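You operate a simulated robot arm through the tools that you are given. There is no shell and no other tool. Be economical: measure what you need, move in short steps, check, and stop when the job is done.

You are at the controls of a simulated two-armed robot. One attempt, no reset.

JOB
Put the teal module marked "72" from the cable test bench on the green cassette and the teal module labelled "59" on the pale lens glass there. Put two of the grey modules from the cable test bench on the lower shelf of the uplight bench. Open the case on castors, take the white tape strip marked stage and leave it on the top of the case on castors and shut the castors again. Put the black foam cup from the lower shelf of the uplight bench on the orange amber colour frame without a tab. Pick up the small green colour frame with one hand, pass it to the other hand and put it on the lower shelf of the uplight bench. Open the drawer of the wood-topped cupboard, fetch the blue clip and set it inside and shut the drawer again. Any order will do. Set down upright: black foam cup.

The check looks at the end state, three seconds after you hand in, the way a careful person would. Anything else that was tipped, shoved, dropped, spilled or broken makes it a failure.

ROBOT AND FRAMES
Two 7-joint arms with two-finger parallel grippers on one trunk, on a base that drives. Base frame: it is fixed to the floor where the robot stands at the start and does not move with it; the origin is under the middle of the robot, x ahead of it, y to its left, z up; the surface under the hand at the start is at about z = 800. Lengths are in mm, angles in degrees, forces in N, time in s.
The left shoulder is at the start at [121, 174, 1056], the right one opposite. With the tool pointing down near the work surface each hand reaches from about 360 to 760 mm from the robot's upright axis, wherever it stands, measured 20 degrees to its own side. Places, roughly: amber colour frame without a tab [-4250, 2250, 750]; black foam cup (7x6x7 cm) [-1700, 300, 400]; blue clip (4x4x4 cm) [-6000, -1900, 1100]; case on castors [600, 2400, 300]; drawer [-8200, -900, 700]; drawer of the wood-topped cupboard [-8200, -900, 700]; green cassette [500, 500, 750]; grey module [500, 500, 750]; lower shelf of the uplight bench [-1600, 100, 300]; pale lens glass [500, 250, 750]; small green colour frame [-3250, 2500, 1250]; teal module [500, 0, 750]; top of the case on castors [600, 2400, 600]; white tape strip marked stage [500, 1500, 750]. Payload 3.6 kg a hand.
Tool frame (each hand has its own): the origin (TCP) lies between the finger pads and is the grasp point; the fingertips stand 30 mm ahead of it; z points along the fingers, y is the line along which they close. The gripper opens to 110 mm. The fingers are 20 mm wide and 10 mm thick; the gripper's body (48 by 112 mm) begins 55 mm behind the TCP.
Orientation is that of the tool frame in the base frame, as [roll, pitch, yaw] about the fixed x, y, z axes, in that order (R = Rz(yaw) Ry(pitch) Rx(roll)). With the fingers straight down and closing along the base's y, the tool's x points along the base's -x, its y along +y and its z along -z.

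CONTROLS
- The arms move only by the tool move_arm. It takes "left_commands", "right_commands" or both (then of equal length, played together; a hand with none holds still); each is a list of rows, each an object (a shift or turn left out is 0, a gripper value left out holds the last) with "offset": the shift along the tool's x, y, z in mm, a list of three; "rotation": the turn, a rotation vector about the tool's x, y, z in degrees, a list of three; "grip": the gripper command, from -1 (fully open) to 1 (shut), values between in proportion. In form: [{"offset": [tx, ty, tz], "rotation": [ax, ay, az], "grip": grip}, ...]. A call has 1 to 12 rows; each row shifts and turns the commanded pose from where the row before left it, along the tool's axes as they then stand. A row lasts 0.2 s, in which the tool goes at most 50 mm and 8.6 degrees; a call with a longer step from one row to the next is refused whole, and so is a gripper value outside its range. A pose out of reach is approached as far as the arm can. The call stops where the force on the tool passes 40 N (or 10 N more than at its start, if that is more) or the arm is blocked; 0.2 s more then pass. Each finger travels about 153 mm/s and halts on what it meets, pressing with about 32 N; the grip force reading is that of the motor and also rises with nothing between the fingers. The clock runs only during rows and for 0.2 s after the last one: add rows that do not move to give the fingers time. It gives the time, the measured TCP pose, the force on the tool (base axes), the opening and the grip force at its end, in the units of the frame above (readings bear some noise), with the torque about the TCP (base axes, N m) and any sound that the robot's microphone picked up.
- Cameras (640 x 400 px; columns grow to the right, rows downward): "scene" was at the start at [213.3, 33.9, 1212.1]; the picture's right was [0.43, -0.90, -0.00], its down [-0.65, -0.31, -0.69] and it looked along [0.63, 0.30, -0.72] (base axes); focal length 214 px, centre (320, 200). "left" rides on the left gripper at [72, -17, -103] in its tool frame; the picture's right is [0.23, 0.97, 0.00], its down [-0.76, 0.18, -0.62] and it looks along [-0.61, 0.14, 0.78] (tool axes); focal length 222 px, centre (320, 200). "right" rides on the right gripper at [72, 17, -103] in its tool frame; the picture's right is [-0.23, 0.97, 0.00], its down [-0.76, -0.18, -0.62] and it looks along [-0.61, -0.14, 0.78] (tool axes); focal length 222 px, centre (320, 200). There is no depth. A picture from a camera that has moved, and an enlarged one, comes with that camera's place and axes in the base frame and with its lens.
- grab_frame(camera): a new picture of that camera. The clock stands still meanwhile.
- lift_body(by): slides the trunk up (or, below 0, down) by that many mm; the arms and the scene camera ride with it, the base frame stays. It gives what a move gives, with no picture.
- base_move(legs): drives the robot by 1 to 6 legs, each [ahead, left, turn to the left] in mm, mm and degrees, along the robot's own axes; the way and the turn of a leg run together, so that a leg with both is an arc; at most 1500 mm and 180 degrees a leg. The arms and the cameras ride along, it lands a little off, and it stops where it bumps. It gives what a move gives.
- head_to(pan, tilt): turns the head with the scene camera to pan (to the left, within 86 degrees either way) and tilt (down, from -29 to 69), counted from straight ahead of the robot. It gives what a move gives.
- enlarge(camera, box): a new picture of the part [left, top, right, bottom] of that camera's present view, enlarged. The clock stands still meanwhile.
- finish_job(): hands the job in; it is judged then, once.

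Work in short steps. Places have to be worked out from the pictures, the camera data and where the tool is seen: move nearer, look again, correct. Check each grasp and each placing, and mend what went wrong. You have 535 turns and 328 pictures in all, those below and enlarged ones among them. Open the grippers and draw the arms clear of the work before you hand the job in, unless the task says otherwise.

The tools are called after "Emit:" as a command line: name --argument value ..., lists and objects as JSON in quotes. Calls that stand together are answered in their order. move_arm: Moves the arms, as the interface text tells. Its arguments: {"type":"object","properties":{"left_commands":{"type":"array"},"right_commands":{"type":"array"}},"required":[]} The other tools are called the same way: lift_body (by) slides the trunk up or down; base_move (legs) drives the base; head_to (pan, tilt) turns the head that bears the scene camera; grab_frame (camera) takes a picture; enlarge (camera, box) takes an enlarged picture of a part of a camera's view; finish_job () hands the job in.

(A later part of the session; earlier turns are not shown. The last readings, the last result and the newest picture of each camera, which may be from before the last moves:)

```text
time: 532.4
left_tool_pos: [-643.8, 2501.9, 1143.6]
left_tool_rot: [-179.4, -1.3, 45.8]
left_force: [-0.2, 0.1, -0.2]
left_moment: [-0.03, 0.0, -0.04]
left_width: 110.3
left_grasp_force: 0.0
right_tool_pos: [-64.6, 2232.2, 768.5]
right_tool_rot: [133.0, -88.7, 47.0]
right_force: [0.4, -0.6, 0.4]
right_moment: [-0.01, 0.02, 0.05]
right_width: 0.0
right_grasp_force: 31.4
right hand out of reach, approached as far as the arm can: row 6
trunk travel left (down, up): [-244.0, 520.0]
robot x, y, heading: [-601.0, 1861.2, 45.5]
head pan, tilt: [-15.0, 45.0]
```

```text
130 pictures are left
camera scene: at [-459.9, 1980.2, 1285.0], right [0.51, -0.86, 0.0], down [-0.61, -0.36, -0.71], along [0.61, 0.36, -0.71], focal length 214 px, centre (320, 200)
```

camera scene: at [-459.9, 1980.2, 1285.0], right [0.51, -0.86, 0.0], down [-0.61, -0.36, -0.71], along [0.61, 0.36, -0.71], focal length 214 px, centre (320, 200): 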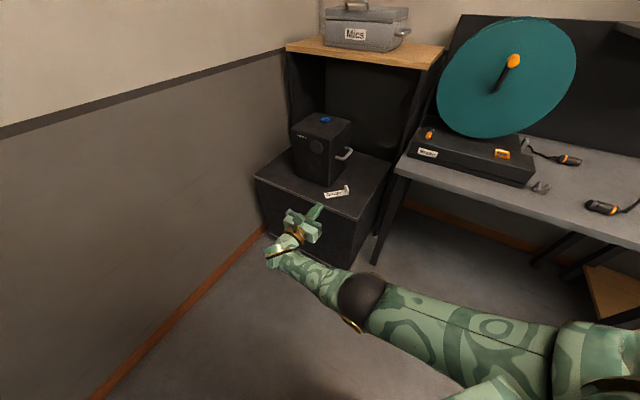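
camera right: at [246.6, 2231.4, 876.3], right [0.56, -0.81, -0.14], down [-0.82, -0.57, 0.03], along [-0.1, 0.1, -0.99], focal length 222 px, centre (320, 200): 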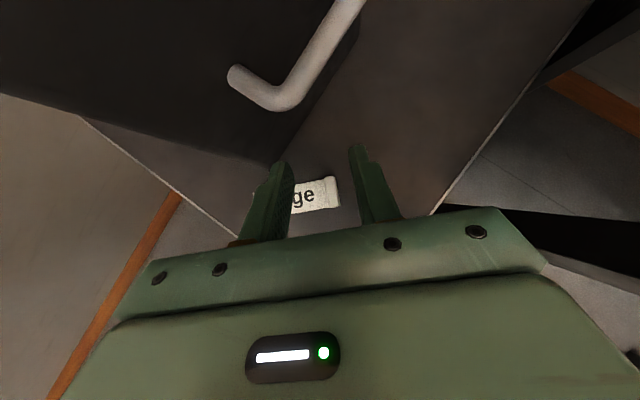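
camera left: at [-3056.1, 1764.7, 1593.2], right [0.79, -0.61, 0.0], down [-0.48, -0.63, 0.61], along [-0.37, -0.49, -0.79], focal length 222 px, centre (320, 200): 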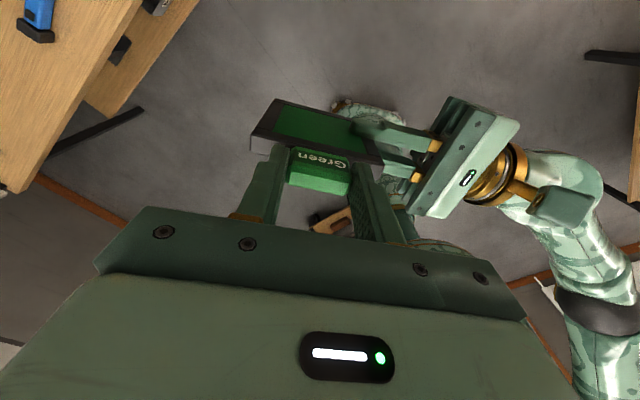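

Lower to z≈530 and shift to the middle of the case front, then push in +x in steps.

Emit:
lift_body --by -238

Emit:
base_move --legs '[[118, 116, 0]]'

Emit:
grab_frame --camera "scene"

```text
time: 534.9
left_tool_pos: [-642.6, 2501.9, 905.0]
left_tool_rot: [-179.4, -1.4, 45.8]
left_force: [-0.5, -0.1, -0.2]
left_moment: [0.02, -0.03, -0.02]
left_width: 110.0
left_grasp_force: 0.1
right_tool_pos: [-64.2, 2231.0, 530.4]
right_tool_rot: [136.4, -88.8, 43.7]
right_force: [-0.3, 0.3, 0.0]
right_moment: [-0.01, 0.03, 0.02]
right_width: 0.0
right_grasp_force: 31.9
trunk travel left (down, up): [-6.0, 758.0]
robot x, y, heading: [-600.5, 1867.7, 45.4]
head pan, tilt: [-15.0, 45.0]
```

```text
time: 536.4
left_tool_pos: [-644.9, 2668.4, 905.6]
left_tool_rot: [-179.4, -1.3, 45.8]
left_force: [0.3, -0.1, 0.2]
left_moment: [0.03, 0.01, 0.04]
left_width: 109.9
left_grasp_force: 0.1
right_tool_pos: [-65.4, 2397.3, 529.4]
right_tool_rot: [134.8, -88.7, 45.3]
right_force: [0.4, -0.5, -0.2]
right_moment: [0.0, 0.02, -0.03]
right_width: 0.0
right_grasp_force: 31.9
trunk travel left (down, up): [-6.0, 758.0]
robot x, y, heading: [-603.1, 2027.2, 45.9]
head pan, tilt: [-15.0, 45.0]
```

```text
129 pictures are left
camera scene: at [-362.7, 2247.9, 1031.3], right [0.51, -0.86, 0.0], down [-0.61, -0.36, -0.71], along [0.61, 0.36, -0.71], focal length 214 px, centre (320, 200)
```

scene: 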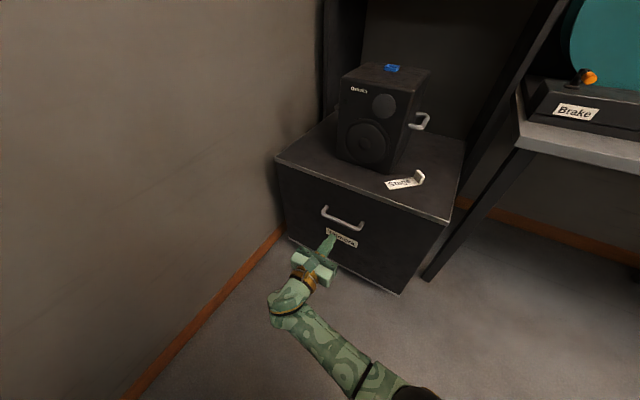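

Push +x: first to contact.

Emit:
base_move --legs '[[90, -93, 0]]'

Emit:
base_move --legs '[[56, -57, 0]]'

Emit:
grab_frame --camera "scene"

```text
time: 537.6
left_tool_pos: [-514.0, 2668.1, 904.9]
left_tool_rot: [-179.3, -1.3, 45.8]
left_force: [-0.4, 0.4, -0.2]
left_moment: [0.04, 0.01, 0.0]
left_width: 109.9
left_grasp_force: 0.1
right_tool_pos: [64.8, 2397.7, 529.3]
right_tool_rot: [136.0, -88.6, 44.2]
right_force: [0.8, 0.8, -0.3]
right_moment: [0.0, 0.0, 0.02]
right_width: 0.0
right_grasp_force: 31.9
trunk travel left (down, up): [-6.0, 758.0]
robot x, y, heading: [-471.0, 2034.2, 46.1]
head pan, tilt: [-15.0, 45.0]
```

```text
time: 538.5
left_tool_pos: [-492.9, 2667.8, 906.0]
left_tool_rot: [-179.3, -1.5, 45.9]
left_force: [-0.3, -0.5, -0.1]
left_moment: [0.02, -0.02, 0.02]
left_width: 109.8
left_grasp_force: 0.0
right_tool_pos: [83.3, 2397.8, 530.4]
right_tool_rot: [125.2, -88.7, 54.9]
right_force: [0.9, 0.6, 0.5]
right_moment: [0.02, -0.01, -0.02]
right_width: 0.0
right_grasp_force: 32.1
trunk travel left (down, up): [-6.0, 758.0]
robot x, y, heading: [-446.4, 2030.6, 45.8]
head pan, tilt: [-15.0, 45.0]
stopped in leg 1: the force on the tool passed its limit at 46 N (the readings are from after the stop); the commanded pose is now the measured one
```

```text
128 pictures are left
camera scene: at [-209.7, 2247.9, 1031.3], right [0.51, -0.86, 0.0], down [-0.61, -0.36, -0.71], along [0.61, 0.36, -0.71], focal length 214 px, centre (320, 200)
```

scene: 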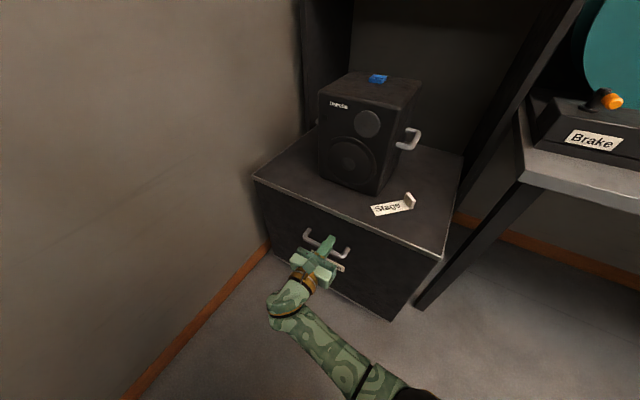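

Contact made. Push on gently from contact.

Emit:
base_move --legs '[[56, -57, 0]]'

Emit:
base_move --legs '[[70, -72, 0]]'

Emit:
grab_frame --camera "scene"

```text
time: 539.4
left_tool_pos: [-455.4, 2665.5, 905.2]
left_tool_rot: [-179.3, -1.6, 45.9]
left_force: [1.3, -0.8, -0.1]
left_moment: [0.02, 0.05, 0.03]
left_width: 110.0
left_grasp_force: 0.1
right_tool_pos: [117.7, 2395.8, 529.1]
right_tool_rot: [113.5, -88.4, 66.7]
right_force: [0.0, -0.7, 0.4]
right_moment: [0.0, -0.02, 0.03]
right_width: 0.0
right_grasp_force: 32.2
trunk travel left (down, up): [-6.0, 758.0]
robot x, y, heading: [-413.4, 2031.7, 45.8]
head pan, tilt: [-15.0, 45.0]
stopped in leg 1: the force on the tool passed its limit at 70 N (the readings are from after the stop); the commanded pose is now the measured one
```

```text
time: 540.3
left_tool_pos: [-418.2, 2660.0, 907.1]
left_tool_rot: [-179.4, -1.8, 46.3]
left_force: [0.9, -0.6, 0.5]
left_moment: [-0.03, 0.03, 0.05]
left_width: 110.3
left_grasp_force: 0.1
right_tool_pos: [154.0, 2394.5, 530.7]
right_tool_rot: [103.6, -88.4, 77.0]
right_force: [0.7, -0.5, 0.3]
right_moment: [-0.02, 0.0, 0.07]
right_width: 0.0
right_grasp_force: 31.6
trunk travel left (down, up): [-6.0, 758.0]
robot x, y, heading: [-366.8, 2024.9, 46.1]
head pan, tilt: [-15.0, 45.0]
stopped in leg 1: the force on the tool passed its limit at 124 N (the readings are from after the stop); the commanded pose is now the measured one
```

```text
127 pictures are left
camera scene: at [-130.5, 2245.6, 1030.8], right [0.52, -0.85, 0.0], down [-0.6, -0.37, -0.71], along [0.6, 0.37, -0.71], focal length 214 px, centre (320, 200)
```

scene: 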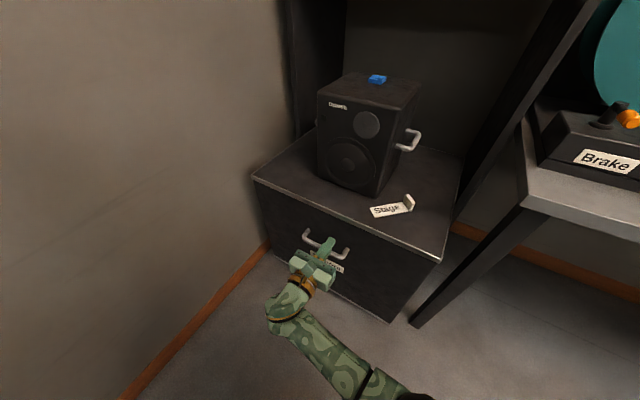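

It advances in steps. I use shorter legs to keep the push soft.

Emit:
base_move --legs '[[21, -21.5, 0], [21, -21.5, 0]]'

Emit:
base_move --legs '[[28, -28.7, 0], [28, -28.7, 0]]'

```text
time: 541.5
left_tool_pos: [-360.4, 2654.5, 908.7]
left_tool_rot: [-179.2, -1.9, 47.1]
left_force: [0.8, 0.8, 0.0]
left_moment: [0.0, 0.01, 0.02]
left_width: 109.8
left_grasp_force: 0.0
right_tool_pos: [214.2, 2396.9, 531.2]
right_tool_rot: [105.7, -88.6, 75.5]
right_force: [0.3, 0.4, -0.1]
right_moment: [-0.01, 0.03, 0.0]
right_width: 0.0
right_grasp_force: 32.1
trunk travel left (down, up): [-6.0, 758.0]
robot x, y, heading: [-304.1, 2022.2, 46.9]
head pan, tilt: [-15.0, 45.0]
```

```text
time: 542.9
left_tool_pos: [-279.4, 2655.5, 909.0]
left_tool_rot: [-179.1, -1.8, 47.1]
left_force: [-0.2, 0.6, 0.0]
left_moment: [-0.01, 0.02, -0.03]
left_width: 109.8
left_grasp_force: 0.0
right_tool_pos: [295.8, 2398.9, 530.9]
right_tool_rot: [106.4, -88.5, 75.2]
right_force: [0.3, -0.4, -1.1]
right_moment: [0.02, -0.01, -0.02]
right_width: 0.2
right_grasp_force: 32.8
trunk travel left (down, up): [-6.0, 758.0]
robot x, y, heading: [-223.6, 2020.6, 47.3]
head pan, tilt: [-15.0, 45.0]
```

Smooth now. ~60 mm to go.

Emit:
base_move --legs '[[20, -20.5, 0], [17, -17.4, 0]]'

Emit:
base_move --legs '[[7, -7.2, 0]]'

Emit:
grab_frame --camera "scene"

```text
time: 544.1
left_tool_pos: [-226.1, 2656.8, 908.5]
left_tool_rot: [-179.2, -1.8, 47.0]
left_force: [1.2, 0.9, 0.2]
left_moment: [-0.01, 0.0, 0.0]
left_width: 109.8
left_grasp_force: 0.2
right_tool_pos: [349.8, 2400.6, 529.9]
right_tool_rot: [106.8, -88.5, 74.5]
right_force: [-0.1, -0.3, -0.3]
right_moment: [0.0, -0.02, 0.01]
right_width: 0.0
right_grasp_force: 32.2
trunk travel left (down, up): [-6.0, 758.0]
robot x, y, heading: [-171.1, 2022.9, 47.4]
head pan, tilt: [-15.0, 45.0]
```

```text
time: 545.0
left_tool_pos: [-220.3, 2657.7, 909.2]
left_tool_rot: [-179.2, -1.9, 47.2]
left_force: [-0.5, 0.7, 0.1]
left_moment: [-0.01, -0.03, -0.02]
left_width: 110.0
left_grasp_force: 0.0
right_tool_pos: [352.6, 2400.3, 532.3]
right_tool_rot: [98.8, -88.4, 82.7]
right_force: [-2.8, -2.2, 1.7]
right_moment: [-0.01, -0.08, -0.1]
right_width: 0.0
right_grasp_force: 31.7
trunk travel left (down, up): [-6.0, 758.0]
robot x, y, heading: [-160.5, 2027.1, 46.9]
head pan, tilt: [-15.0, 45.0]
stopped in leg 1: the force on the tool passed its limit at 52 N (the readings are from after the stop); the commanded pose is now the measured one
```

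```text
126 pictures are left
camera scene: at [73.5, 2245.9, 1031.6], right [0.53, -0.85, 0.0], down [-0.6, -0.38, -0.71], along [0.6, 0.38, -0.71], focal length 214 px, centre (320, 200)
```

scene: 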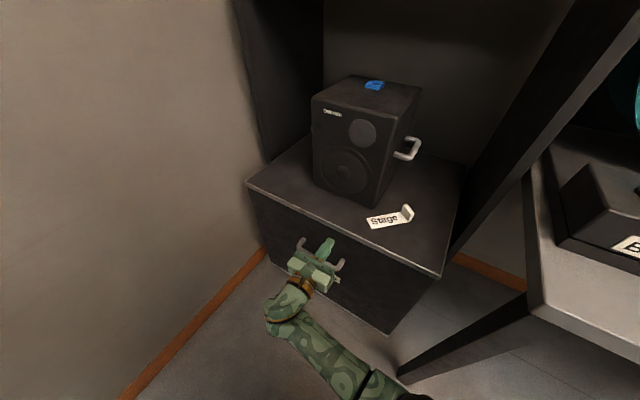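

Near the expected end stop (356). One more gentle push to confirm.

Emit:
base_move --legs '[[7, -7.2, 0]]'

Emit:
base_move --legs '[[7, -7.2, 0]]'

```text
time: 545.8
left_tool_pos: [-215.5, 2657.2, 908.9]
left_tool_rot: [-179.3, -1.9, 47.3]
left_force: [-0.9, -0.6, 0.2]
left_moment: [-0.01, 0.0, 0.01]
left_width: 110.1
left_grasp_force: 0.1
right_tool_pos: [352.4, 2401.5, 532.3]
right_tool_rot: [98.5, -88.1, 83.4]
right_force: [-3.4, -2.3, 3.0]
right_moment: [0.01, -0.12, -0.11]
right_width: 0.2
right_grasp_force: 32.0
trunk travel left (down, up): [-6.0, 758.0]
robot x, y, heading: [-156.6, 2022.5, 47.3]
head pan, tilt: [-15.0, 45.0]
stopped in leg 1: the force on the tool passed its limit at 58 N (the readings are from after the stop); the commanded pose is now the measured one
```

```text
time: 546.5
left_tool_pos: [-213.3, 2657.7, 908.2]
left_tool_rot: [-179.3, -2.0, 47.4]
left_force: [-1.4, 0.1, 0.5]
left_moment: [0.0, 0.01, 0.01]
left_width: 109.9
left_grasp_force: 0.0
right_tool_pos: [352.4, 2401.2, 531.6]
right_tool_rot: [98.1, -87.9, 84.0]
right_force: [-3.9, -1.7, 4.0]
right_moment: [-0.01, -0.14, -0.1]
right_width: 0.0
right_grasp_force: 32.2
trunk travel left (down, up): [-6.0, 758.0]
robot x, y, heading: [-153.8, 2024.0, 47.2]
head pan, tilt: [-15.0, 45.0]
stopped in leg 1: the force on the tool passed its limit at 56 N (the readings are from after the stop); the commanded pose is now the measured one
```

Fully shut (hard stop). Back off and verify the tape.

Emit:
base_move --legs '[[-240, 258, 0]]'

Emit:
grab_frame --camera "scene"

```text
time: 548.8
left_tool_pos: [-566.3, 2655.8, 909.5]
left_tool_rot: [-179.3, -1.8, 47.3]
left_force: [-0.1, 0.0, -0.6]
left_moment: [-0.01, 0.03, 0.0]
left_width: 109.9
left_grasp_force: 0.2
right_tool_pos: [-2.3, 2400.3, 529.1]
right_tool_rot: [99.9, -88.0, 82.1]
right_force: [0.6, -0.1, 0.4]
right_moment: [0.02, 0.0, -0.01]
right_width: 0.0
right_grasp_force: 31.9
trunk travel left (down, up): [-6.0, 758.0]
robot x, y, heading: [-507.6, 2022.1, 47.3]
head pan, tilt: [-15.0, 45.0]
```

```text
125 pictures are left
camera scene: at [-271.7, 2244.9, 1031.5], right [0.53, -0.85, 0.0], down [-0.6, -0.38, -0.71], along [0.6, 0.38, -0.71], focal length 214 px, centre (320, 200)
```

scene: 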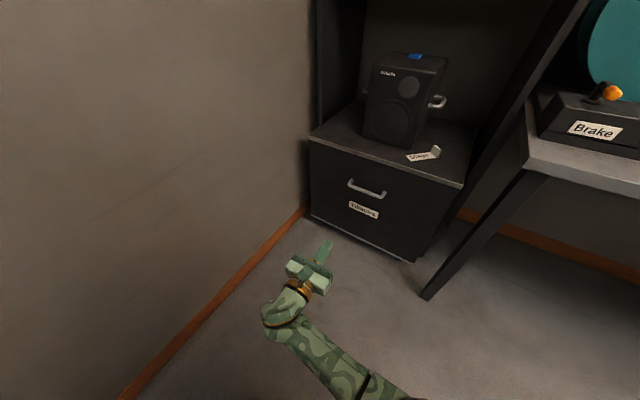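

The case is shut with the tape on top. Next: the blue clip at ≈[-6000,-1900,1100]. I raise up, turn to −x and travel to the aisle to find the way.

Emit:
lift_body --by 300

Emit:
base_move --legs '[[0, 0, 132.7], [0, 850, 0], [1500, 0, 0]]'

Emit:
head_to --pan 30 --tilt 5

Emit:
grab_frame --camera "scene"

```text
time: 551.8
left_tool_pos: [-566.7, 2656.4, 1208.5]
left_tool_rot: [-179.3, -1.9, 47.3]
left_force: [-0.3, -0.2, -0.6]
left_moment: [-0.01, 0.0, -0.01]
left_width: 110.0
left_grasp_force: 0.0
right_tool_pos: [-1.9, 2399.8, 845.0]
right_tool_rot: [55.7, -88.9, 126.1]
right_force: [-0.4, -0.2, -0.1]
right_moment: [-0.03, -0.05, -0.01]
right_width: 0.0
right_grasp_force: 32.0
trunk travel left (down, up): [-306.0, 458.0]
robot x, y, heading: [-507.3, 2019.4, 47.4]
head pan, tilt: [-15.0, 45.0]
```

```text
time: 565.6
left_tool_pos: [-1735.8, 721.6, 1209.8]
left_tool_rot: [-179.4, -1.4, 178.6]
left_force: [24.0, 7.2, 2.0]
left_moment: [-0.85, 2.96, -0.18]
left_width: 109.8
left_grasp_force: 0.0
right_tool_pos: [-1928.5, 1309.4, 847.6]
right_tool_rot: [44.1, -88.8, -90.4]
right_force: [0.2, -0.8, 0.7]
right_moment: [0.01, 0.0, 0.03]
right_width: 0.0
right_grasp_force: 32.0
trunk travel left (down, up): [-306.0, 458.0]
robot x, y, heading: [-1311.8, 1184.7, 178.9]
head pan, tilt: [-15.0, 45.0]
stopped in leg 3: the force on the tool passed its limit at 263 N (the readings are from after the stop); the commanded pose is now the measured one
```

```text
time: 566.7
left_tool_pos: [-1735.1, 721.8, 1210.7]
left_tool_rot: [-179.1, -1.4, 178.7]
left_force: [28.8, 7.5, 2.3]
left_moment: [-0.9, 3.72, -0.12]
left_width: 110.1
left_grasp_force: 0.2
right_tool_pos: [-1927.5, 1311.1, 847.5]
right_tool_rot: [41.4, -89.0, -87.6]
right_force: [-0.4, 0.0, 0.8]
right_moment: [-0.02, 0.02, 0.01]
right_width: 0.0
right_grasp_force: 32.3
trunk travel left (down, up): [-306.0, 458.0]
robot x, y, heading: [-1315.4, 1190.0, 179.2]
head pan, tilt: [30.0, 5.0]
```

```text
124 pictures are left
camera scene: at [-1463.3, 1142.7, 1412.5], right [-0.49, 0.87, 0.0], down [0.07, 0.04, -1.0], along [-0.87, -0.48, -0.08], focal length 214 px, centre (320, 200)
```

scene: 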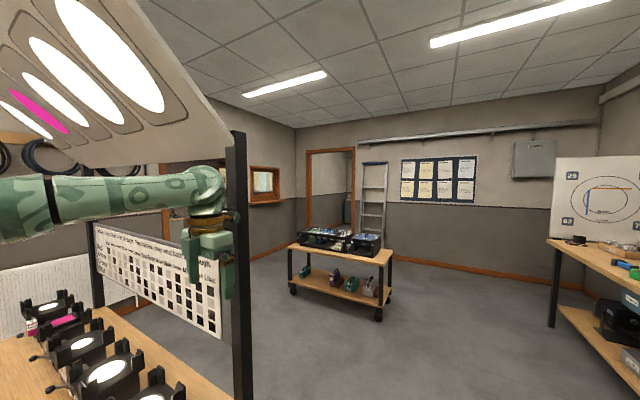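

The left hand struck the uplight bench's rear post. I back off at once and move away to the right, then check the bench.

Emit:
base_move --legs '[[-120, 0, 0], [0, -250, 0]]'

Emit:
head_to --pan 60 --tilt 35

Emit:
grab_frame --camera "scene"

```text
time: 569.4
left_tool_pos: [-1618.6, 967.8, 1206.8]
left_tool_rot: [-179.3, -1.0, 178.6]
left_force: [-0.2, -0.2, 0.7]
left_moment: [-0.01, -0.03, 0.02]
left_width: 110.2
left_grasp_force: 0.1
right_tool_pos: [-1808.6, 1558.6, 844.9]
right_tool_rot: [55.6, -88.8, -101.8]
right_force: [-0.8, -0.2, 0.0]
right_moment: [0.01, 0.01, -0.03]
right_width: 0.0
right_grasp_force: 31.8
trunk travel left (down, up): [-306.0, 458.0]
robot x, y, heading: [-1188.9, 1434.1, 179.2]
head pan, tilt: [30.0, 5.0]
```

```text
time: 570.3
left_tool_pos: [-1619.0, 967.6, 1206.6]
left_tool_rot: [-179.4, -1.0, 178.6]
left_force: [-1.1, 0.2, -0.3]
left_moment: [-0.01, 0.0, 0.02]
left_width: 110.1
left_grasp_force: 0.0
right_tool_pos: [-1809.5, 1559.6, 845.6]
right_tool_rot: [55.3, -88.8, -101.6]
right_force: [0.0, -0.4, -0.7]
right_moment: [-0.02, 0.0, -0.03]
right_width: 0.0
right_grasp_force: 31.8
trunk travel left (down, up): [-306.0, 458.0]
robot x, y, heading: [-1190.5, 1431.2, 179.2]
head pan, tilt: [60.0, 35.0]
```

```text
123 pictures are left
camera scene: at [-1311.7, 1357.9, 1363.6], right [-0.86, 0.51, 0.0], down [0.29, 0.49, -0.82], along [-0.42, -0.7, -0.57], focal length 214 px, centre (320, 200)
```

scene: 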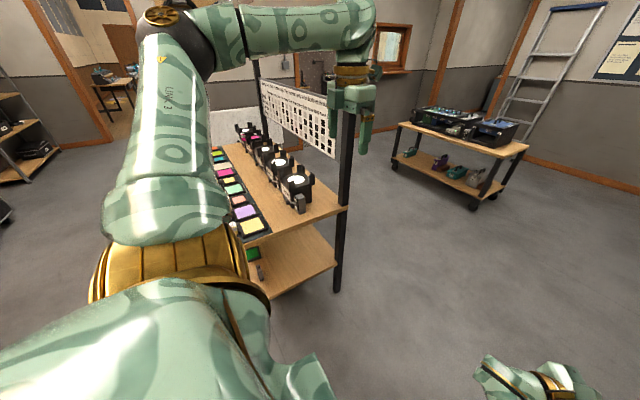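

The bench seems unmoved. I continue along y≈1430 (keeping the left arm clear) to x≈-2700 and look for the way to the clip.

Emit:
base_move --legs '[[1400, 0, 0]]'

Emit:
head_to --pan 55 --tilt 8

Emit:
grab_frame --camera "scene"

Emit:
head_to --pan 15 --tilt 8

Emit:
grab_frame --camera "scene"

```text
time: 577.3
left_tool_pos: [-3013.6, 990.0, 1206.0]
left_tool_rot: [-179.4, -1.1, 178.6]
left_force: [0.0, -0.2, 0.1]
left_moment: [0.04, -0.04, -0.02]
left_width: 110.1
left_grasp_force: 0.0
right_tool_pos: [-3202.4, 1582.0, 844.7]
right_tool_rot: [56.0, -88.7, -102.3]
right_force: [0.3, -0.3, 0.1]
right_moment: [0.01, 0.02, 0.0]
right_width: 0.0
right_grasp_force: 32.2
trunk travel left (down, up): [-306.0, 458.0]
robot x, y, heading: [-2582.0, 1455.6, 179.0]
head pan, tilt: [60.0, 35.0]
```

```text
time: 578.2
left_tool_pos: [-3012.3, 989.9, 1205.6]
left_tool_rot: [-179.4, -1.0, 178.6]
left_force: [-0.5, -0.6, 0.1]
left_moment: [0.02, 0.01, 0.02]
left_width: 109.9
left_grasp_force: 0.0
right_tool_pos: [-3202.5, 1581.5, 846.3]
right_tool_rot: [55.3, -88.9, -101.7]
right_force: [0.1, 0.4, 0.4]
right_moment: [-0.02, -0.01, 0.02]
right_width: 0.0
right_grasp_force: 32.2
trunk travel left (down, up): [-306.0, 458.0]
robot x, y, heading: [-2583.9, 1455.6, 179.1]
head pan, tilt: [55.0, 8.0]
```

```text
122 pictures are left
camera scene: at [-2714.6, 1380.7, 1406.8], right [-0.81, 0.59, 0.0], down [0.08, 0.11, -0.99], along [-0.58, -0.8, -0.14], focal length 214 px, centre (320, 200)
```

scene: 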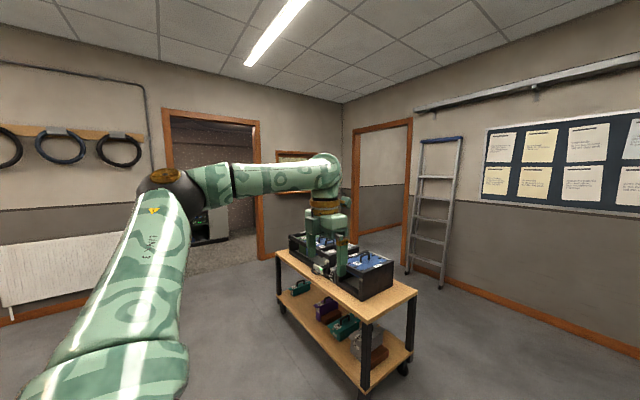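

```text
time: 579.3
left_tool_pos: [-3012.1, 990.7, 1206.8]
left_tool_rot: [-179.4, -1.1, 178.6]
left_force: [0.8, -0.7, 0.6]
left_moment: [0.0, -0.03, 0.03]
left_width: 109.9
left_grasp_force: 0.1
right_tool_pos: [-3202.9, 1581.2, 846.0]
right_tool_rot: [55.4, -88.8, -101.7]
right_force: [0.2, -0.1, 0.5]
right_moment: [0.0, -0.01, 0.0]
right_width: 0.0
right_grasp_force: 31.6
trunk travel left (down, up): [-306.0, 458.0]
robot x, y, heading: [-2580.5, 1458.2, 178.8]
head pan, tilt: [15.0, 8.0]
```

```text
121 pictures are left
camera scene: at [-2750.0, 1433.1, 1406.9], right [-0.24, 0.97, 0.0], down [0.14, 0.03, -0.99], along [-0.96, -0.24, -0.14], focal length 214 px, centre (320, 200)
```

scene: 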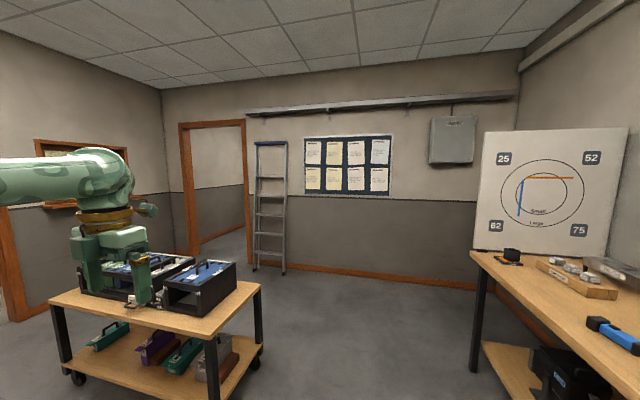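

The west doorway (x≈-5540, y≈-1400…-370) leads toward the clip. I go past the cart to x≈-4700 and then south in front of the door.

Emit:
base_move --legs '[[1100, 0, 1], [1000, 0, 0]]'

Emit:
base_move --legs '[[0, 1200, 0], [0, 1000, 0]]'

Emit:
head_to --pan 0 --tilt 20

Emit:
grab_frame --camera "scene"

```text
time: 589.6
left_tool_pos: [-5093.4, 990.5, 1206.1]
left_tool_rot: [-179.4, -1.1, 179.6]
left_force: [0.6, 0.1, 0.1]
left_moment: [0.0, -0.01, -0.02]
left_width: 110.1
left_grasp_force: 0.0
right_tool_pos: [-5291.8, 1577.7, 844.0]
right_tool_rot: [56.4, -88.8, -101.8]
right_force: [-0.4, 0.1, -0.1]
right_moment: [-0.03, 0.02, 0.0]
right_width: 0.0
right_grasp_force: 31.8
trunk travel left (down, up): [-306.0, 458.0]
robot x, y, heading: [-4671.1, 1462.4, -180.0]
head pan, tilt: [15.0, 8.0]
```

```text
time: 596.8
left_tool_pos: [-5091.1, -296.9, 1205.9]
left_tool_rot: [-179.3, -1.1, 179.4]
left_force: [-0.3, -0.1, -0.6]
left_moment: [-0.01, -0.02, 0.01]
left_width: 109.9
left_grasp_force: 0.1
right_tool_pos: [-5290.8, 302.2, 845.6]
right_tool_rot: [55.1, -88.1, -101.6]
right_force: [0.3, 5.0, -0.9]
right_moment: [0.06, 0.02, -0.14]
right_width: 0.1
right_grasp_force: 32.0
trunk travel left (down, up): [-306.0, 458.0]
robot x, y, heading: [-4665.6, 175.1, 180.0]
head pan, tilt: [15.0, 8.0]
stopped in leg 2: the force on the tool passed its limit at 56 N (the readings are from after the stop); the commanded pose is now the measured one
```

```text
time: 597.6
left_tool_pos: [-5090.6, -295.1, 1207.4]
left_tool_rot: [-179.4, -1.2, 179.4]
left_force: [0.2, 0.0, -0.6]
left_moment: [0.01, -0.06, -0.04]
left_width: 109.7
left_grasp_force: 0.0
right_tool_pos: [-5289.3, 302.1, 843.7]
right_tool_rot: [54.9, -88.1, -101.4]
right_force: [2.4, 9.1, -1.6]
right_moment: [0.09, -0.07, -0.22]
right_width: 0.0
right_grasp_force: 31.7
trunk travel left (down, up): [-306.0, 458.0]
robot x, y, heading: [-4672.6, 174.0, -180.1]
head pan, tilt: [0.0, 20.0]
```

```text
120 pictures are left
camera scene: at [-4839.3, 175.8, 1387.4], right [0.0, 1.0, 0.0], down [0.34, 0.0, -0.94], along [-0.94, 0.0, -0.34], focal length 214 px, centre (320, 200)
```

scene: 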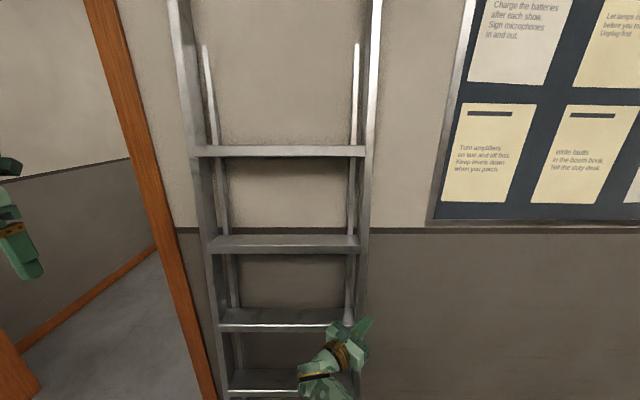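

The right fist grazed the ladder. Move off it (right, then back) and re-check.

Emit:
base_move --legs '[[0, -60, 0], [-450, 0, 0]]'

Emit:
grab_frame --camera "scene"

```text
time: 600.8
left_tool_pos: [-4663.1, -236.8, 1205.7]
left_tool_rot: [-179.4, -1.0, 179.5]
left_force: [-0.3, 0.0, -0.6]
left_moment: [-0.02, -0.05, 0.01]
left_width: 109.9
left_grasp_force: 0.1
right_tool_pos: [-4862.9, 359.4, 842.9]
right_tool_rot: [57.4, -88.0, -103.8]
right_force: [-1.1, -0.4, -0.8]
right_moment: [0.02, 0.02, -0.04]
right_width: 0.0
right_grasp_force: 31.7
trunk travel left (down, up): [-306.0, 458.0]
robot x, y, heading: [-4239.0, 236.9, -179.7]
head pan, tilt: [0.0, 20.0]
stopped in leg 2: the robot was blocked; the commanded pose is now the measured one
```

```text
119 pictures are left
camera scene: at [-4411.9, 234.1, 1387.0], right [0.0, 1.0, 0.0], down [0.34, 0.0, -0.94], along [-0.94, 0.0, -0.34], focal length 214 px, centre (320, 200)
```

scene: 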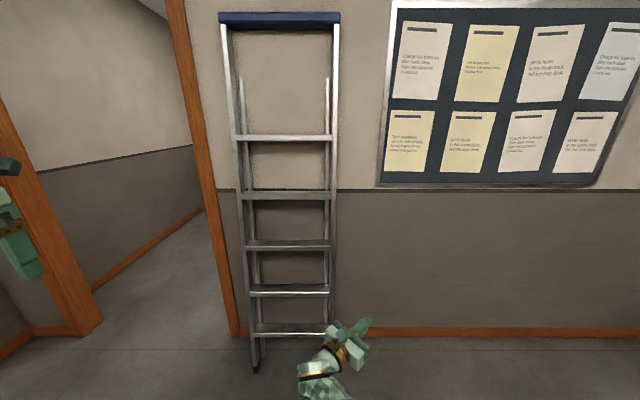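

I also touched something behind (likely the cart); move ahead, then look back at the cart.

Emit:
base_move --legs '[[70, 0, 0]]'

Emit:
head_to --pan 86 --tilt 35

Emit:
grab_frame --camera "scene"

```text
time: 601.8
left_tool_pos: [-4734.2, -236.4, 1206.8]
left_tool_rot: [-179.4, -1.0, 179.5]
left_force: [-0.7, -0.2, -0.6]
left_moment: [0.0, -0.01, 0.0]
left_width: 110.0
left_grasp_force: 0.0
right_tool_pos: [-4932.9, 360.8, 844.3]
right_tool_rot: [57.6, -87.9, -104.0]
right_force: [0.4, 0.3, -0.5]
right_moment: [0.01, 0.04, -0.03]
right_width: 0.1
right_grasp_force: 31.8
trunk travel left (down, up): [-306.0, 458.0]
robot x, y, heading: [-4308.2, 234.5, -179.9]
head pan, tilt: [0.0, 20.0]
```

```text
time: 603.4
left_tool_pos: [-4731.4, -236.8, 1206.7]
left_tool_rot: [-179.5, -1.1, 179.6]
left_force: [0.0, -0.3, -0.2]
left_moment: [0.01, -0.02, -0.02]
left_width: 110.1
left_grasp_force: 0.1
right_tool_pos: [-4931.6, 360.4, 845.2]
right_tool_rot: [54.9, -88.1, -101.1]
right_force: [-0.8, 0.8, -0.1]
right_moment: [-0.01, 0.02, 0.02]
right_width: 0.0
right_grasp_force: 32.4
trunk travel left (down, up): [-306.0, 458.0]
robot x, y, heading: [-4311.0, 233.2, -180.1]
head pan, tilt: [85.9, 35.0]
```

```text
118 pictures are left
camera scene: at [-4393.4, 147.0, 1363.5], right [-1.0, 0.07, 0.0], down [0.04, 0.57, -0.82], along [-0.06, -0.82, -0.57], focal length 214 px, centre (320, 200)
```

scene: 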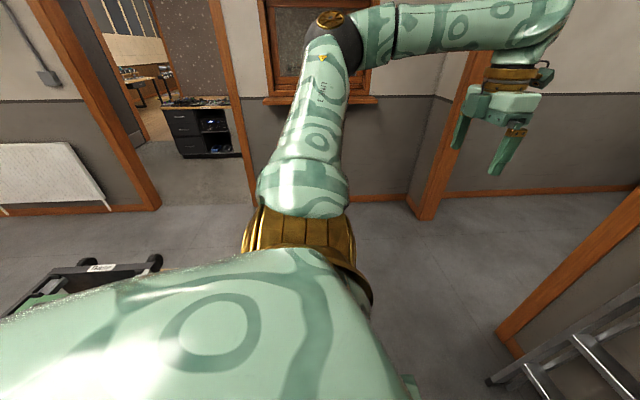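

The cart looks fine. Now go left to line up with the doorway and look through.

Emit:
base_move --legs '[[0, 1003, 0]]'

Emit:
head_to --pan 0 --tilt 12

Emit:
grab_frame --camera "scene"

```text
time: 608.6
left_tool_pos: [-4733.3, -1233.7, 1207.2]
left_tool_rot: [-179.5, -1.1, 179.5]
left_force: [0.8, 0.1, 0.4]
left_moment: [0.03, 0.01, -0.01]
left_width: 109.9
left_grasp_force: 0.0
right_tool_pos: [-4930.6, -636.4, 844.5]
right_tool_rot: [54.6, -88.0, -101.2]
right_force: [-0.4, -0.9, 0.1]
right_moment: [0.0, 0.03, 0.03]
right_width: 0.0
right_grasp_force: 32.4
trunk travel left (down, up): [-306.0, 458.0]
robot x, y, heading: [-4311.4, -766.0, 179.9]
head pan, tilt: [85.9, 35.0]
```

```text
time: 610.2
left_tool_pos: [-4733.9, -1233.6, 1206.8]
left_tool_rot: [-179.4, -1.1, 179.3]
left_force: [-0.2, -0.2, 0.6]
left_moment: [0.02, -0.02, -0.02]
left_width: 109.9
left_grasp_force: 0.1
right_tool_pos: [-4933.1, -636.1, 844.7]
right_tool_rot: [54.8, -88.1, -101.3]
right_force: [-0.1, -0.1, -0.5]
right_moment: [-0.04, 0.0, 0.01]
right_width: 0.1
right_grasp_force: 32.2
trunk travel left (down, up): [-306.0, 458.0]
robot x, y, heading: [-4313.4, -762.8, 180.0]
head pan, tilt: [0.0, 12.0]
```

```text
117 pictures are left
camera scene: at [-4481.5, -763.5, 1400.4], right [0.0, 1.0, 0.0], down [0.21, 0.0, -0.98], along [-0.98, 0.0, -0.21], focal length 214 px, centre (320, 200)
```

scene: 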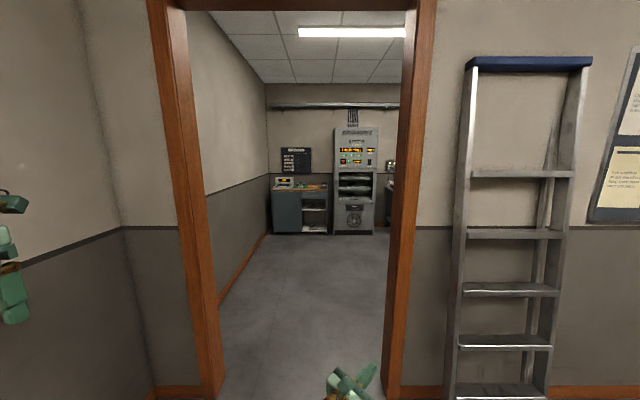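

The opening is y≈-1338…-382. With the robot turned 30° right and the right fist tucked in, it passes with ~90 mm margins. I tuck, turn, and drive through.

Emit:
move_arm --right_commands '[{"offset": [0, -30, -31]}, {"offset": [0, -30, -31]}, {"offset": [0, -30, -31]}, {}]'

Emit:
base_move --legs '[[0, 52, 0], [0, 0, -30]]'

Emit:
base_move --legs '[[520, 300, 0]]'

Emit:
head_to --pan 30 --tilt 25

Emit:
grab_frame --camera "scene"

```text
time: 611.2
left_tool_pos: [-4734.9, -1232.3, 1207.3]
left_tool_rot: [-179.4, -1.2, 179.3]
left_force: [0.8, -0.2, -0.8]
left_moment: [0.02, 0.01, 0.0]
left_width: 110.3
left_grasp_force: 0.1
right_tool_pos: [-4925.0, -664.6, 852.5]
right_tool_rot: [45.7, -88.7, -92.0]
right_force: [0.4, -0.3, 0.4]
right_moment: [0.0, 0.0, 0.0]
right_width: 0.1
right_grasp_force: 32.6
right hand out of reach, approached as far as the arm can: row 1, 2, 3
trunk travel left (down, up): [-306.0, 458.0]
robot x, y, heading: [-4311.4, -760.7, 179.9]
head pan, tilt: [0.0, 12.0]
```

```text
time: 613.6
left_tool_pos: [-4913.8, -1009.4, 1207.5]
left_tool_rot: [-179.3, -1.0, 149.2]
left_force: [-0.4, 0.5, -0.6]
left_moment: [0.0, 0.05, 0.02]
left_width: 109.9
left_grasp_force: 0.0
right_tool_pos: [-4793.6, -420.1, 853.9]
right_tool_rot: [46.8, -88.7, -123.2]
right_force: [-0.4, -0.1, -0.2]
right_moment: [0.01, -0.01, -0.02]
right_width: 0.0
right_grasp_force: 32.3
trunk travel left (down, up): [-306.0, 458.0]
robot x, y, heading: [-4308.1, -815.9, 149.8]
head pan, tilt: [0.0, 12.0]
```

```text
time: 617.0
left_tool_pos: [-5511.6, -1002.2, 1207.3]
left_tool_rot: [-179.4, -1.0, 149.0]
left_force: [0.0, -1.0, -0.5]
left_moment: [0.01, 0.01, -0.03]
left_width: 109.9
left_grasp_force: 0.0
right_tool_pos: [-5388.6, -415.2, 852.6]
right_tool_rot: [47.7, -88.7, -124.1]
right_force: [-0.3, -0.7, 0.0]
right_moment: [0.01, -0.01, -0.05]
right_width: 0.1
right_grasp_force: 31.8
trunk travel left (down, up): [-306.0, 458.0]
robot x, y, heading: [-4908.5, -812.0, 149.2]
head pan, tilt: [0.0, 12.0]
```

```text
time: 618.0
left_tool_pos: [-5510.7, -1002.9, 1207.5]
left_tool_rot: [-179.3, -1.2, 149.0]
left_force: [-0.4, -0.2, 0.4]
left_moment: [0.02, -0.02, 0.01]
left_width: 109.9
left_grasp_force: 0.1
right_tool_pos: [-5388.4, -415.8, 854.0]
right_tool_rot: [46.3, -88.7, -122.9]
right_force: [0.6, 0.2, -0.5]
right_moment: [0.01, 0.02, 0.0]
right_width: 0.3
right_grasp_force: 31.5
trunk travel left (down, up): [-306.0, 458.0]
robot x, y, heading: [-4907.0, -808.8, 149.5]
head pan, tilt: [30.0, 25.0]
```

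```text
116 pictures are left
camera scene: at [-5067.1, -771.4, 1379.3], right [0.01, 1.0, 0.0], down [0.42, 0.0, -0.91], along [-0.91, 0.01, -0.42], focal length 214 px, centre (320, 200)
```

scene: 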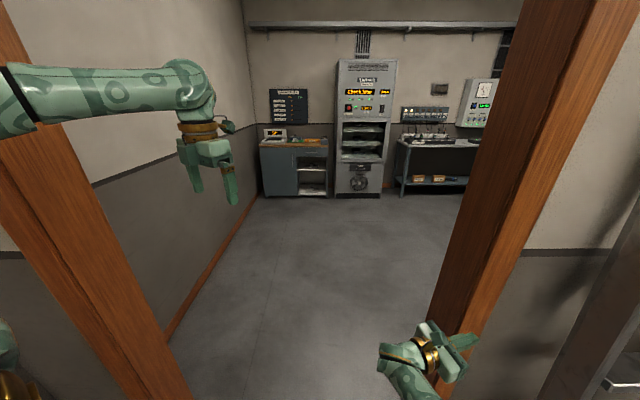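

The right fist is close to the right jamb. I retract it and shift 40 mm left before going on.

Emit:
move_arm --right_commands '[{"offset": [0, 28, -27]}, {"offset": [0, 28, -27]}, {"offset": [0, 28, -27]}, {"offset": [0, 28, -27]}, {}]'

Emit:
base_move --legs '[[-20, 34, 0]]'

Emit:
grab_frame --camera "scene"

```text
time: 619.1
left_tool_pos: [-5511.3, -1003.8, 1207.1]
left_tool_rot: [-179.5, -1.0, 149.0]
left_force: [-0.1, 0.0, 1.0]
left_moment: [0.03, 0.02, 0.01]
left_width: 110.3
left_grasp_force: 0.1
right_tool_pos: [-5255.3, -473.2, 860.1]
right_tool_rot: [20.2, -86.0, -97.6]
right_force: [0.0, 0.8, -0.5]
right_moment: [-0.02, -0.02, -0.01]
right_width: 0.0
right_grasp_force: 32.3
trunk travel left (down, up): [-306.0, 458.0]
robot x, y, heading: [-4906.5, -812.6, 149.5]
head pan, tilt: [30.0, 25.0]
```

```text
time: 620.0
left_tool_pos: [-5510.9, -1045.0, 1205.9]
left_tool_rot: [-179.5, -1.2, 149.0]
left_force: [0.0, -0.7, -0.4]
left_moment: [0.02, 0.04, -0.03]
left_width: 110.0
left_grasp_force: 0.1
right_tool_pos: [-5251.2, -515.2, 857.5]
right_tool_rot: [26.3, -86.0, -103.3]
right_force: [-0.1, -0.2, -0.1]
right_moment: [0.0, -0.01, -0.01]
right_width: 0.1
right_grasp_force: 31.7
trunk travel left (down, up): [-306.0, 458.0]
robot x, y, heading: [-4906.4, -852.0, 149.5]
head pan, tilt: [30.0, 25.0]
```

```text
115 pictures are left
camera scene: at [-5066.7, -813.8, 1379.4], right [0.01, 1.0, 0.0], down [0.42, 0.0, -0.91], along [-0.91, 0.01, -0.42], focal length 214 px, centre (320, 200)
```

scene: 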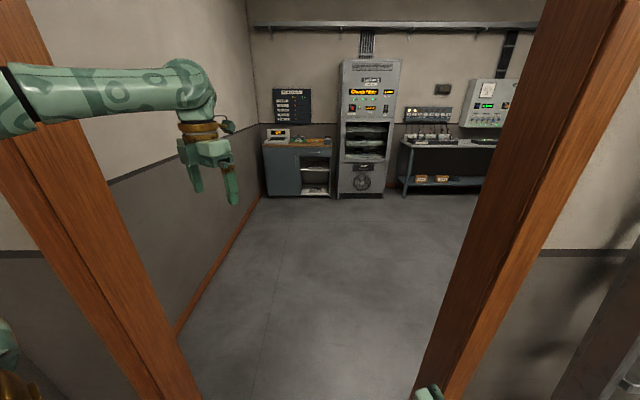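

Good clearance now. Drive through the doorway, 900 mm.

Emit:
base_move --legs '[[20, -33, 0], [776, 456, 0]]'

Emit:
head_to --pan 70 --tilt 15

Emit:
grab_frame --camera "scene"

```text
time: 625.3
left_tool_pos: [-6417.7, -1003.7, 1207.2]
left_tool_rot: [-179.6, -1.2, 149.3]
left_force: [0.6, 0.2, 0.2]
left_moment: [-0.01, -0.04, -0.01]
left_width: 109.8
left_grasp_force: 0.1
right_tool_pos: [-6163.2, -471.6, 857.7]
right_tool_rot: [27.6, -85.9, -104.5]
right_force: [-0.7, -0.7, 0.1]
right_moment: [-0.04, 0.03, 0.0]
right_width: 0.2
right_grasp_force: 32.2
trunk travel left (down, up): [-306.0, 458.0]
robot x, y, heading: [-5818.8, -810.1, 149.7]
head pan, tilt: [30.0, 25.0]
```

```text
time: 626.3
left_tool_pos: [-6418.2, -1003.4, 1208.0]
left_tool_rot: [-179.4, -1.1, 149.1]
left_force: [-0.1, 0.4, -0.7]
left_moment: [0.01, -0.01, 0.03]
left_width: 110.0
left_grasp_force: 0.1
right_tool_pos: [-6162.0, -471.9, 856.7]
right_tool_rot: [27.4, -85.9, -104.2]
right_force: [0.2, 0.6, -1.6]
right_moment: [-0.02, 0.01, 0.0]
right_width: 0.0
right_grasp_force: 31.7
trunk travel left (down, up): [-306.0, 458.0]
robot x, y, heading: [-5817.4, -806.3, 149.9]
head pan, tilt: [70.0, 15.0]
```

```text
114 pictures are left
camera scene: at [-5954.6, -830.2, 1395.5], right [-0.64, 0.77, 0.0], down [0.2, 0.17, -0.97], along [-0.74, -0.62, -0.26], focal length 214 px, centre (320, 200)
```

scene: 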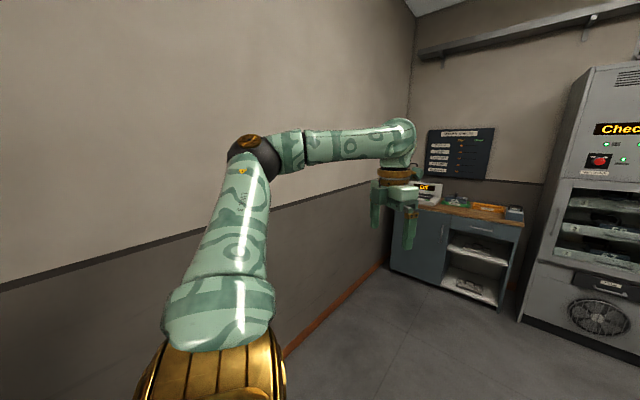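

I look further left along the wall near x≈-6000 for the clip.

Emit:
head_to --pan 86 --tilt 5

Emit:
grab_frame --camera "scene"

Emit:
head_to --pan 0 --tilt 15

Emit:
grab_frame --camera "scene"

```text
time: 627.1
left_tool_pos: [-6418.0, -1004.3, 1207.6]
left_tool_rot: [-179.5, -1.1, 149.4]
left_force: [-0.5, -0.6, -0.8]
left_moment: [-0.02, -0.04, 0.0]
left_width: 110.0
left_grasp_force: 0.1
right_tool_pos: [-6161.6, -471.1, 856.5]
right_tool_rot: [27.4, -85.9, -104.4]
right_force: [-0.3, -0.5, -0.4]
right_moment: [-0.01, -0.01, 0.02]
right_width: 0.1
right_grasp_force: 32.1
trunk travel left (down, up): [-306.0, 458.0]
robot x, y, heading: [-5815.3, -809.8, 150.0]
head pan, tilt: [85.9, 5.0]
```

```text
113 pictures are left
camera scene: at [-5934.6, -846.4, 1411.7], right [-0.83, 0.56, 0.0], down [0.05, 0.07, -1.0], along [-0.56, -0.82, -0.09], focal length 214 px, centre (320, 200)
```

scene: 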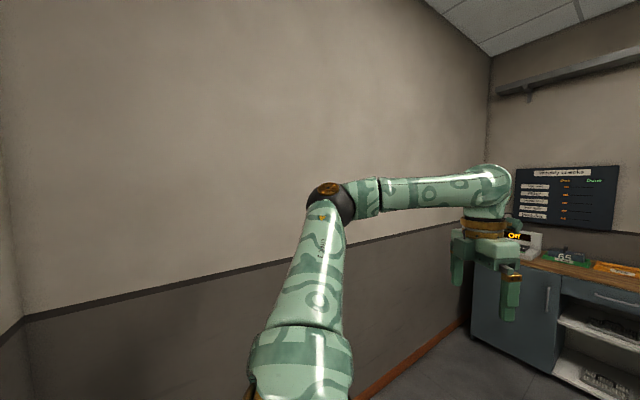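

```text
time: 628.7
left_tool_pos: [-6417.3, -1004.0, 1206.9]
left_tool_rot: [-179.4, -1.1, 149.2]
left_force: [-0.5, 0.3, 1.2]
left_moment: [0.01, 0.01, 0.01]
left_width: 110.1
left_grasp_force: 0.1
right_tool_pos: [-6161.4, -471.6, 856.6]
right_tool_rot: [27.5, -85.8, -104.4]
right_force: [0.5, 0.0, -0.2]
right_moment: [0.02, -0.03, 0.02]
right_width: 0.0
right_grasp_force: 32.1
trunk travel left (down, up): [-306.0, 458.0]
robot x, y, heading: [-5818.2, -803.6, 149.5]
head pan, tilt: [0.0, 15.0]
```

```text
112 pictures are left
camera scene: at [-5963.6, -723.6, 1395.5], right [0.5, 0.86, 0.0], down [0.22, -0.13, -0.97], along [-0.84, 0.48, -0.26], focal length 214 px, centre (320, 200)
```

scene: 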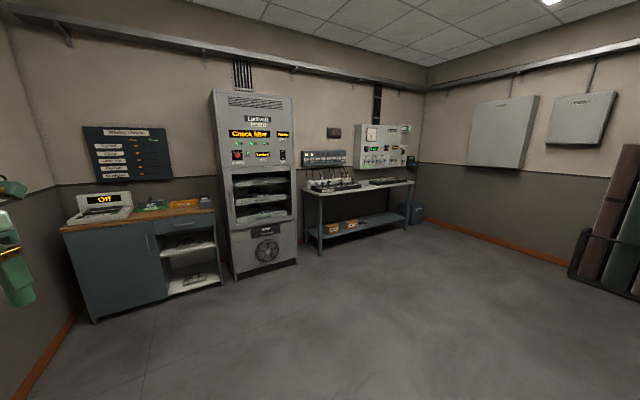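

No clip on this wall — it must be in the room beyond. While here I prepare the drawer: enlarge the cupboard.

Emit:
enlarge --camera "scene" --box '[50, 120, 230, 320]'

```text
2.00 times, centred on (140, 220) of scene
camera zoom: at [-5963.6, -723.6, 1395.5], right [0.5, 0.86, 0.0], down [0.22, -0.13, -0.97], along [-0.84, 0.48, -0.26], focal length 429 px, centre (680, 160)
```

zoom: 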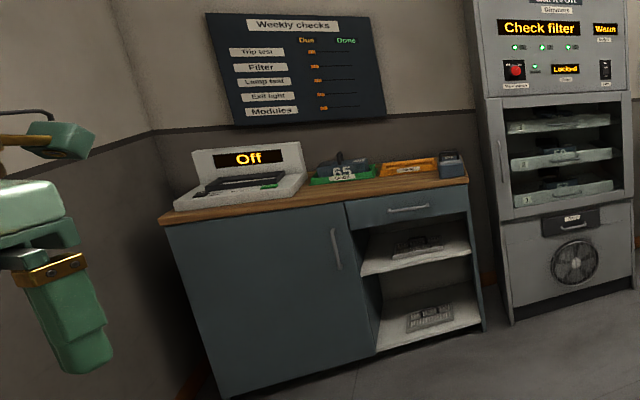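

The drawer is shallow with a bar handle at ≈[-8170,-880,676]. I square up to it and drive to a standoff, setting the right hand level and forward.

Emit:
base_move --legs '[[0, 0, 30.5], [1350, 100, 0]]'

Emit:
move_arm --right_commands '[{"offset": [0, 0, 20], "rotation": [7.8, 0, 0]}, {"offset": [0, 0, 20], "rotation": [7.8, 0, 0]}, {"offset": [0, 0, 20], "rotation": [7.8, 0, 0]}, {"offset": [0, 0, 20], "rotation": [7.8, 0, 0]}, {"offset": [0, 0, 20], "rotation": [7.8, 0, 0]}, {"offset": [0, 0, 20], "rotation": [7.8, 0, 0]}, {}]'

Emit:
head_to --pan 0 --tilt 35

Emit:
grab_frame --camera "scene"

```text
time: 637.0
left_tool_pos: [-7582.9, -1386.5, 1208.0]
left_tool_rot: [-179.4, -1.1, 179.6]
left_force: [-0.2, -0.8, 1.4]
left_moment: [-0.03, -0.04, -0.03]
left_width: 110.2
left_grasp_force: 0.0
right_tool_pos: [-7630.2, -798.2, 856.9]
right_tool_rot: [27.6, -85.7, -74.3]
right_force: [0.0, -0.8, 0.1]
right_moment: [-0.03, -0.01, -0.01]
right_width: 0.0
right_grasp_force: 31.7
trunk travel left (down, up): [-306.0, 458.0]
robot x, y, heading: [-7161.9, -916.4, -179.8]
head pan, tilt: [0.0, 15.0]
```

```text
time: 638.6
left_tool_pos: [-7582.0, -1387.7, 1207.8]
left_tool_rot: [-179.5, -1.2, 179.7]
left_force: [-0.7, 0.2, 0.1]
left_moment: [0.0, -0.02, -0.01]
left_width: 110.1
left_grasp_force: 0.0
right_tool_pos: [-7734.8, -746.2, 862.4]
right_tool_rot: [74.7, -85.8, -74.3]
right_force: [-0.2, 0.5, 0.0]
right_moment: [0.02, 0.02, 0.0]
right_width: 0.0
right_grasp_force: 31.9
trunk travel left (down, up): [-306.0, 458.0]
robot x, y, heading: [-7160.9, -914.1, -179.8]
head pan, tilt: [0.0, 15.0]
```

```text
time: 639.4
left_tool_pos: [-7581.8, -1386.4, 1207.1]
left_tool_rot: [-179.4, -1.1, 179.6]
left_force: [0.6, 0.4, -0.2]
left_moment: [-0.01, 0.05, 0.01]
left_width: 109.9
left_grasp_force: 0.0
right_tool_pos: [-7735.2, -745.8, 862.7]
right_tool_rot: [74.3, -85.8, -74.1]
right_force: [0.6, 0.6, 0.0]
right_moment: [-0.03, 0.0, 0.02]
right_width: 0.0
right_grasp_force: 32.4
trunk travel left (down, up): [-306.0, 458.0]
robot x, y, heading: [-7166.1, -912.0, -179.7]
head pan, tilt: [0.0, 35.0]
```

```text
110 pictures are left
camera scene: at [-7327.2, -915.6, 1363.6], right [0.0, 1.0, 0.0], down [0.57, 0.0, -0.82], along [-0.82, 0.0, -0.57], focal length 214 px, centre (320, 200)
```

scene: 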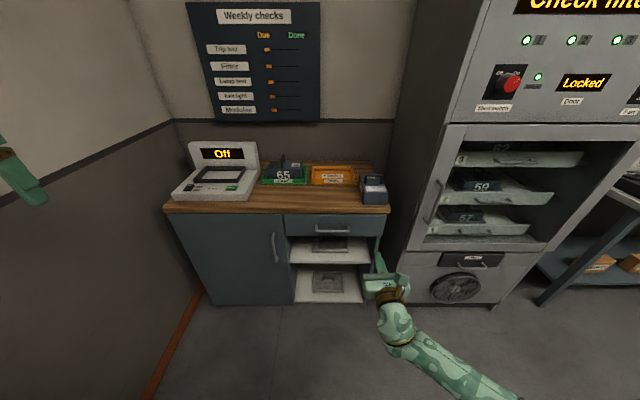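

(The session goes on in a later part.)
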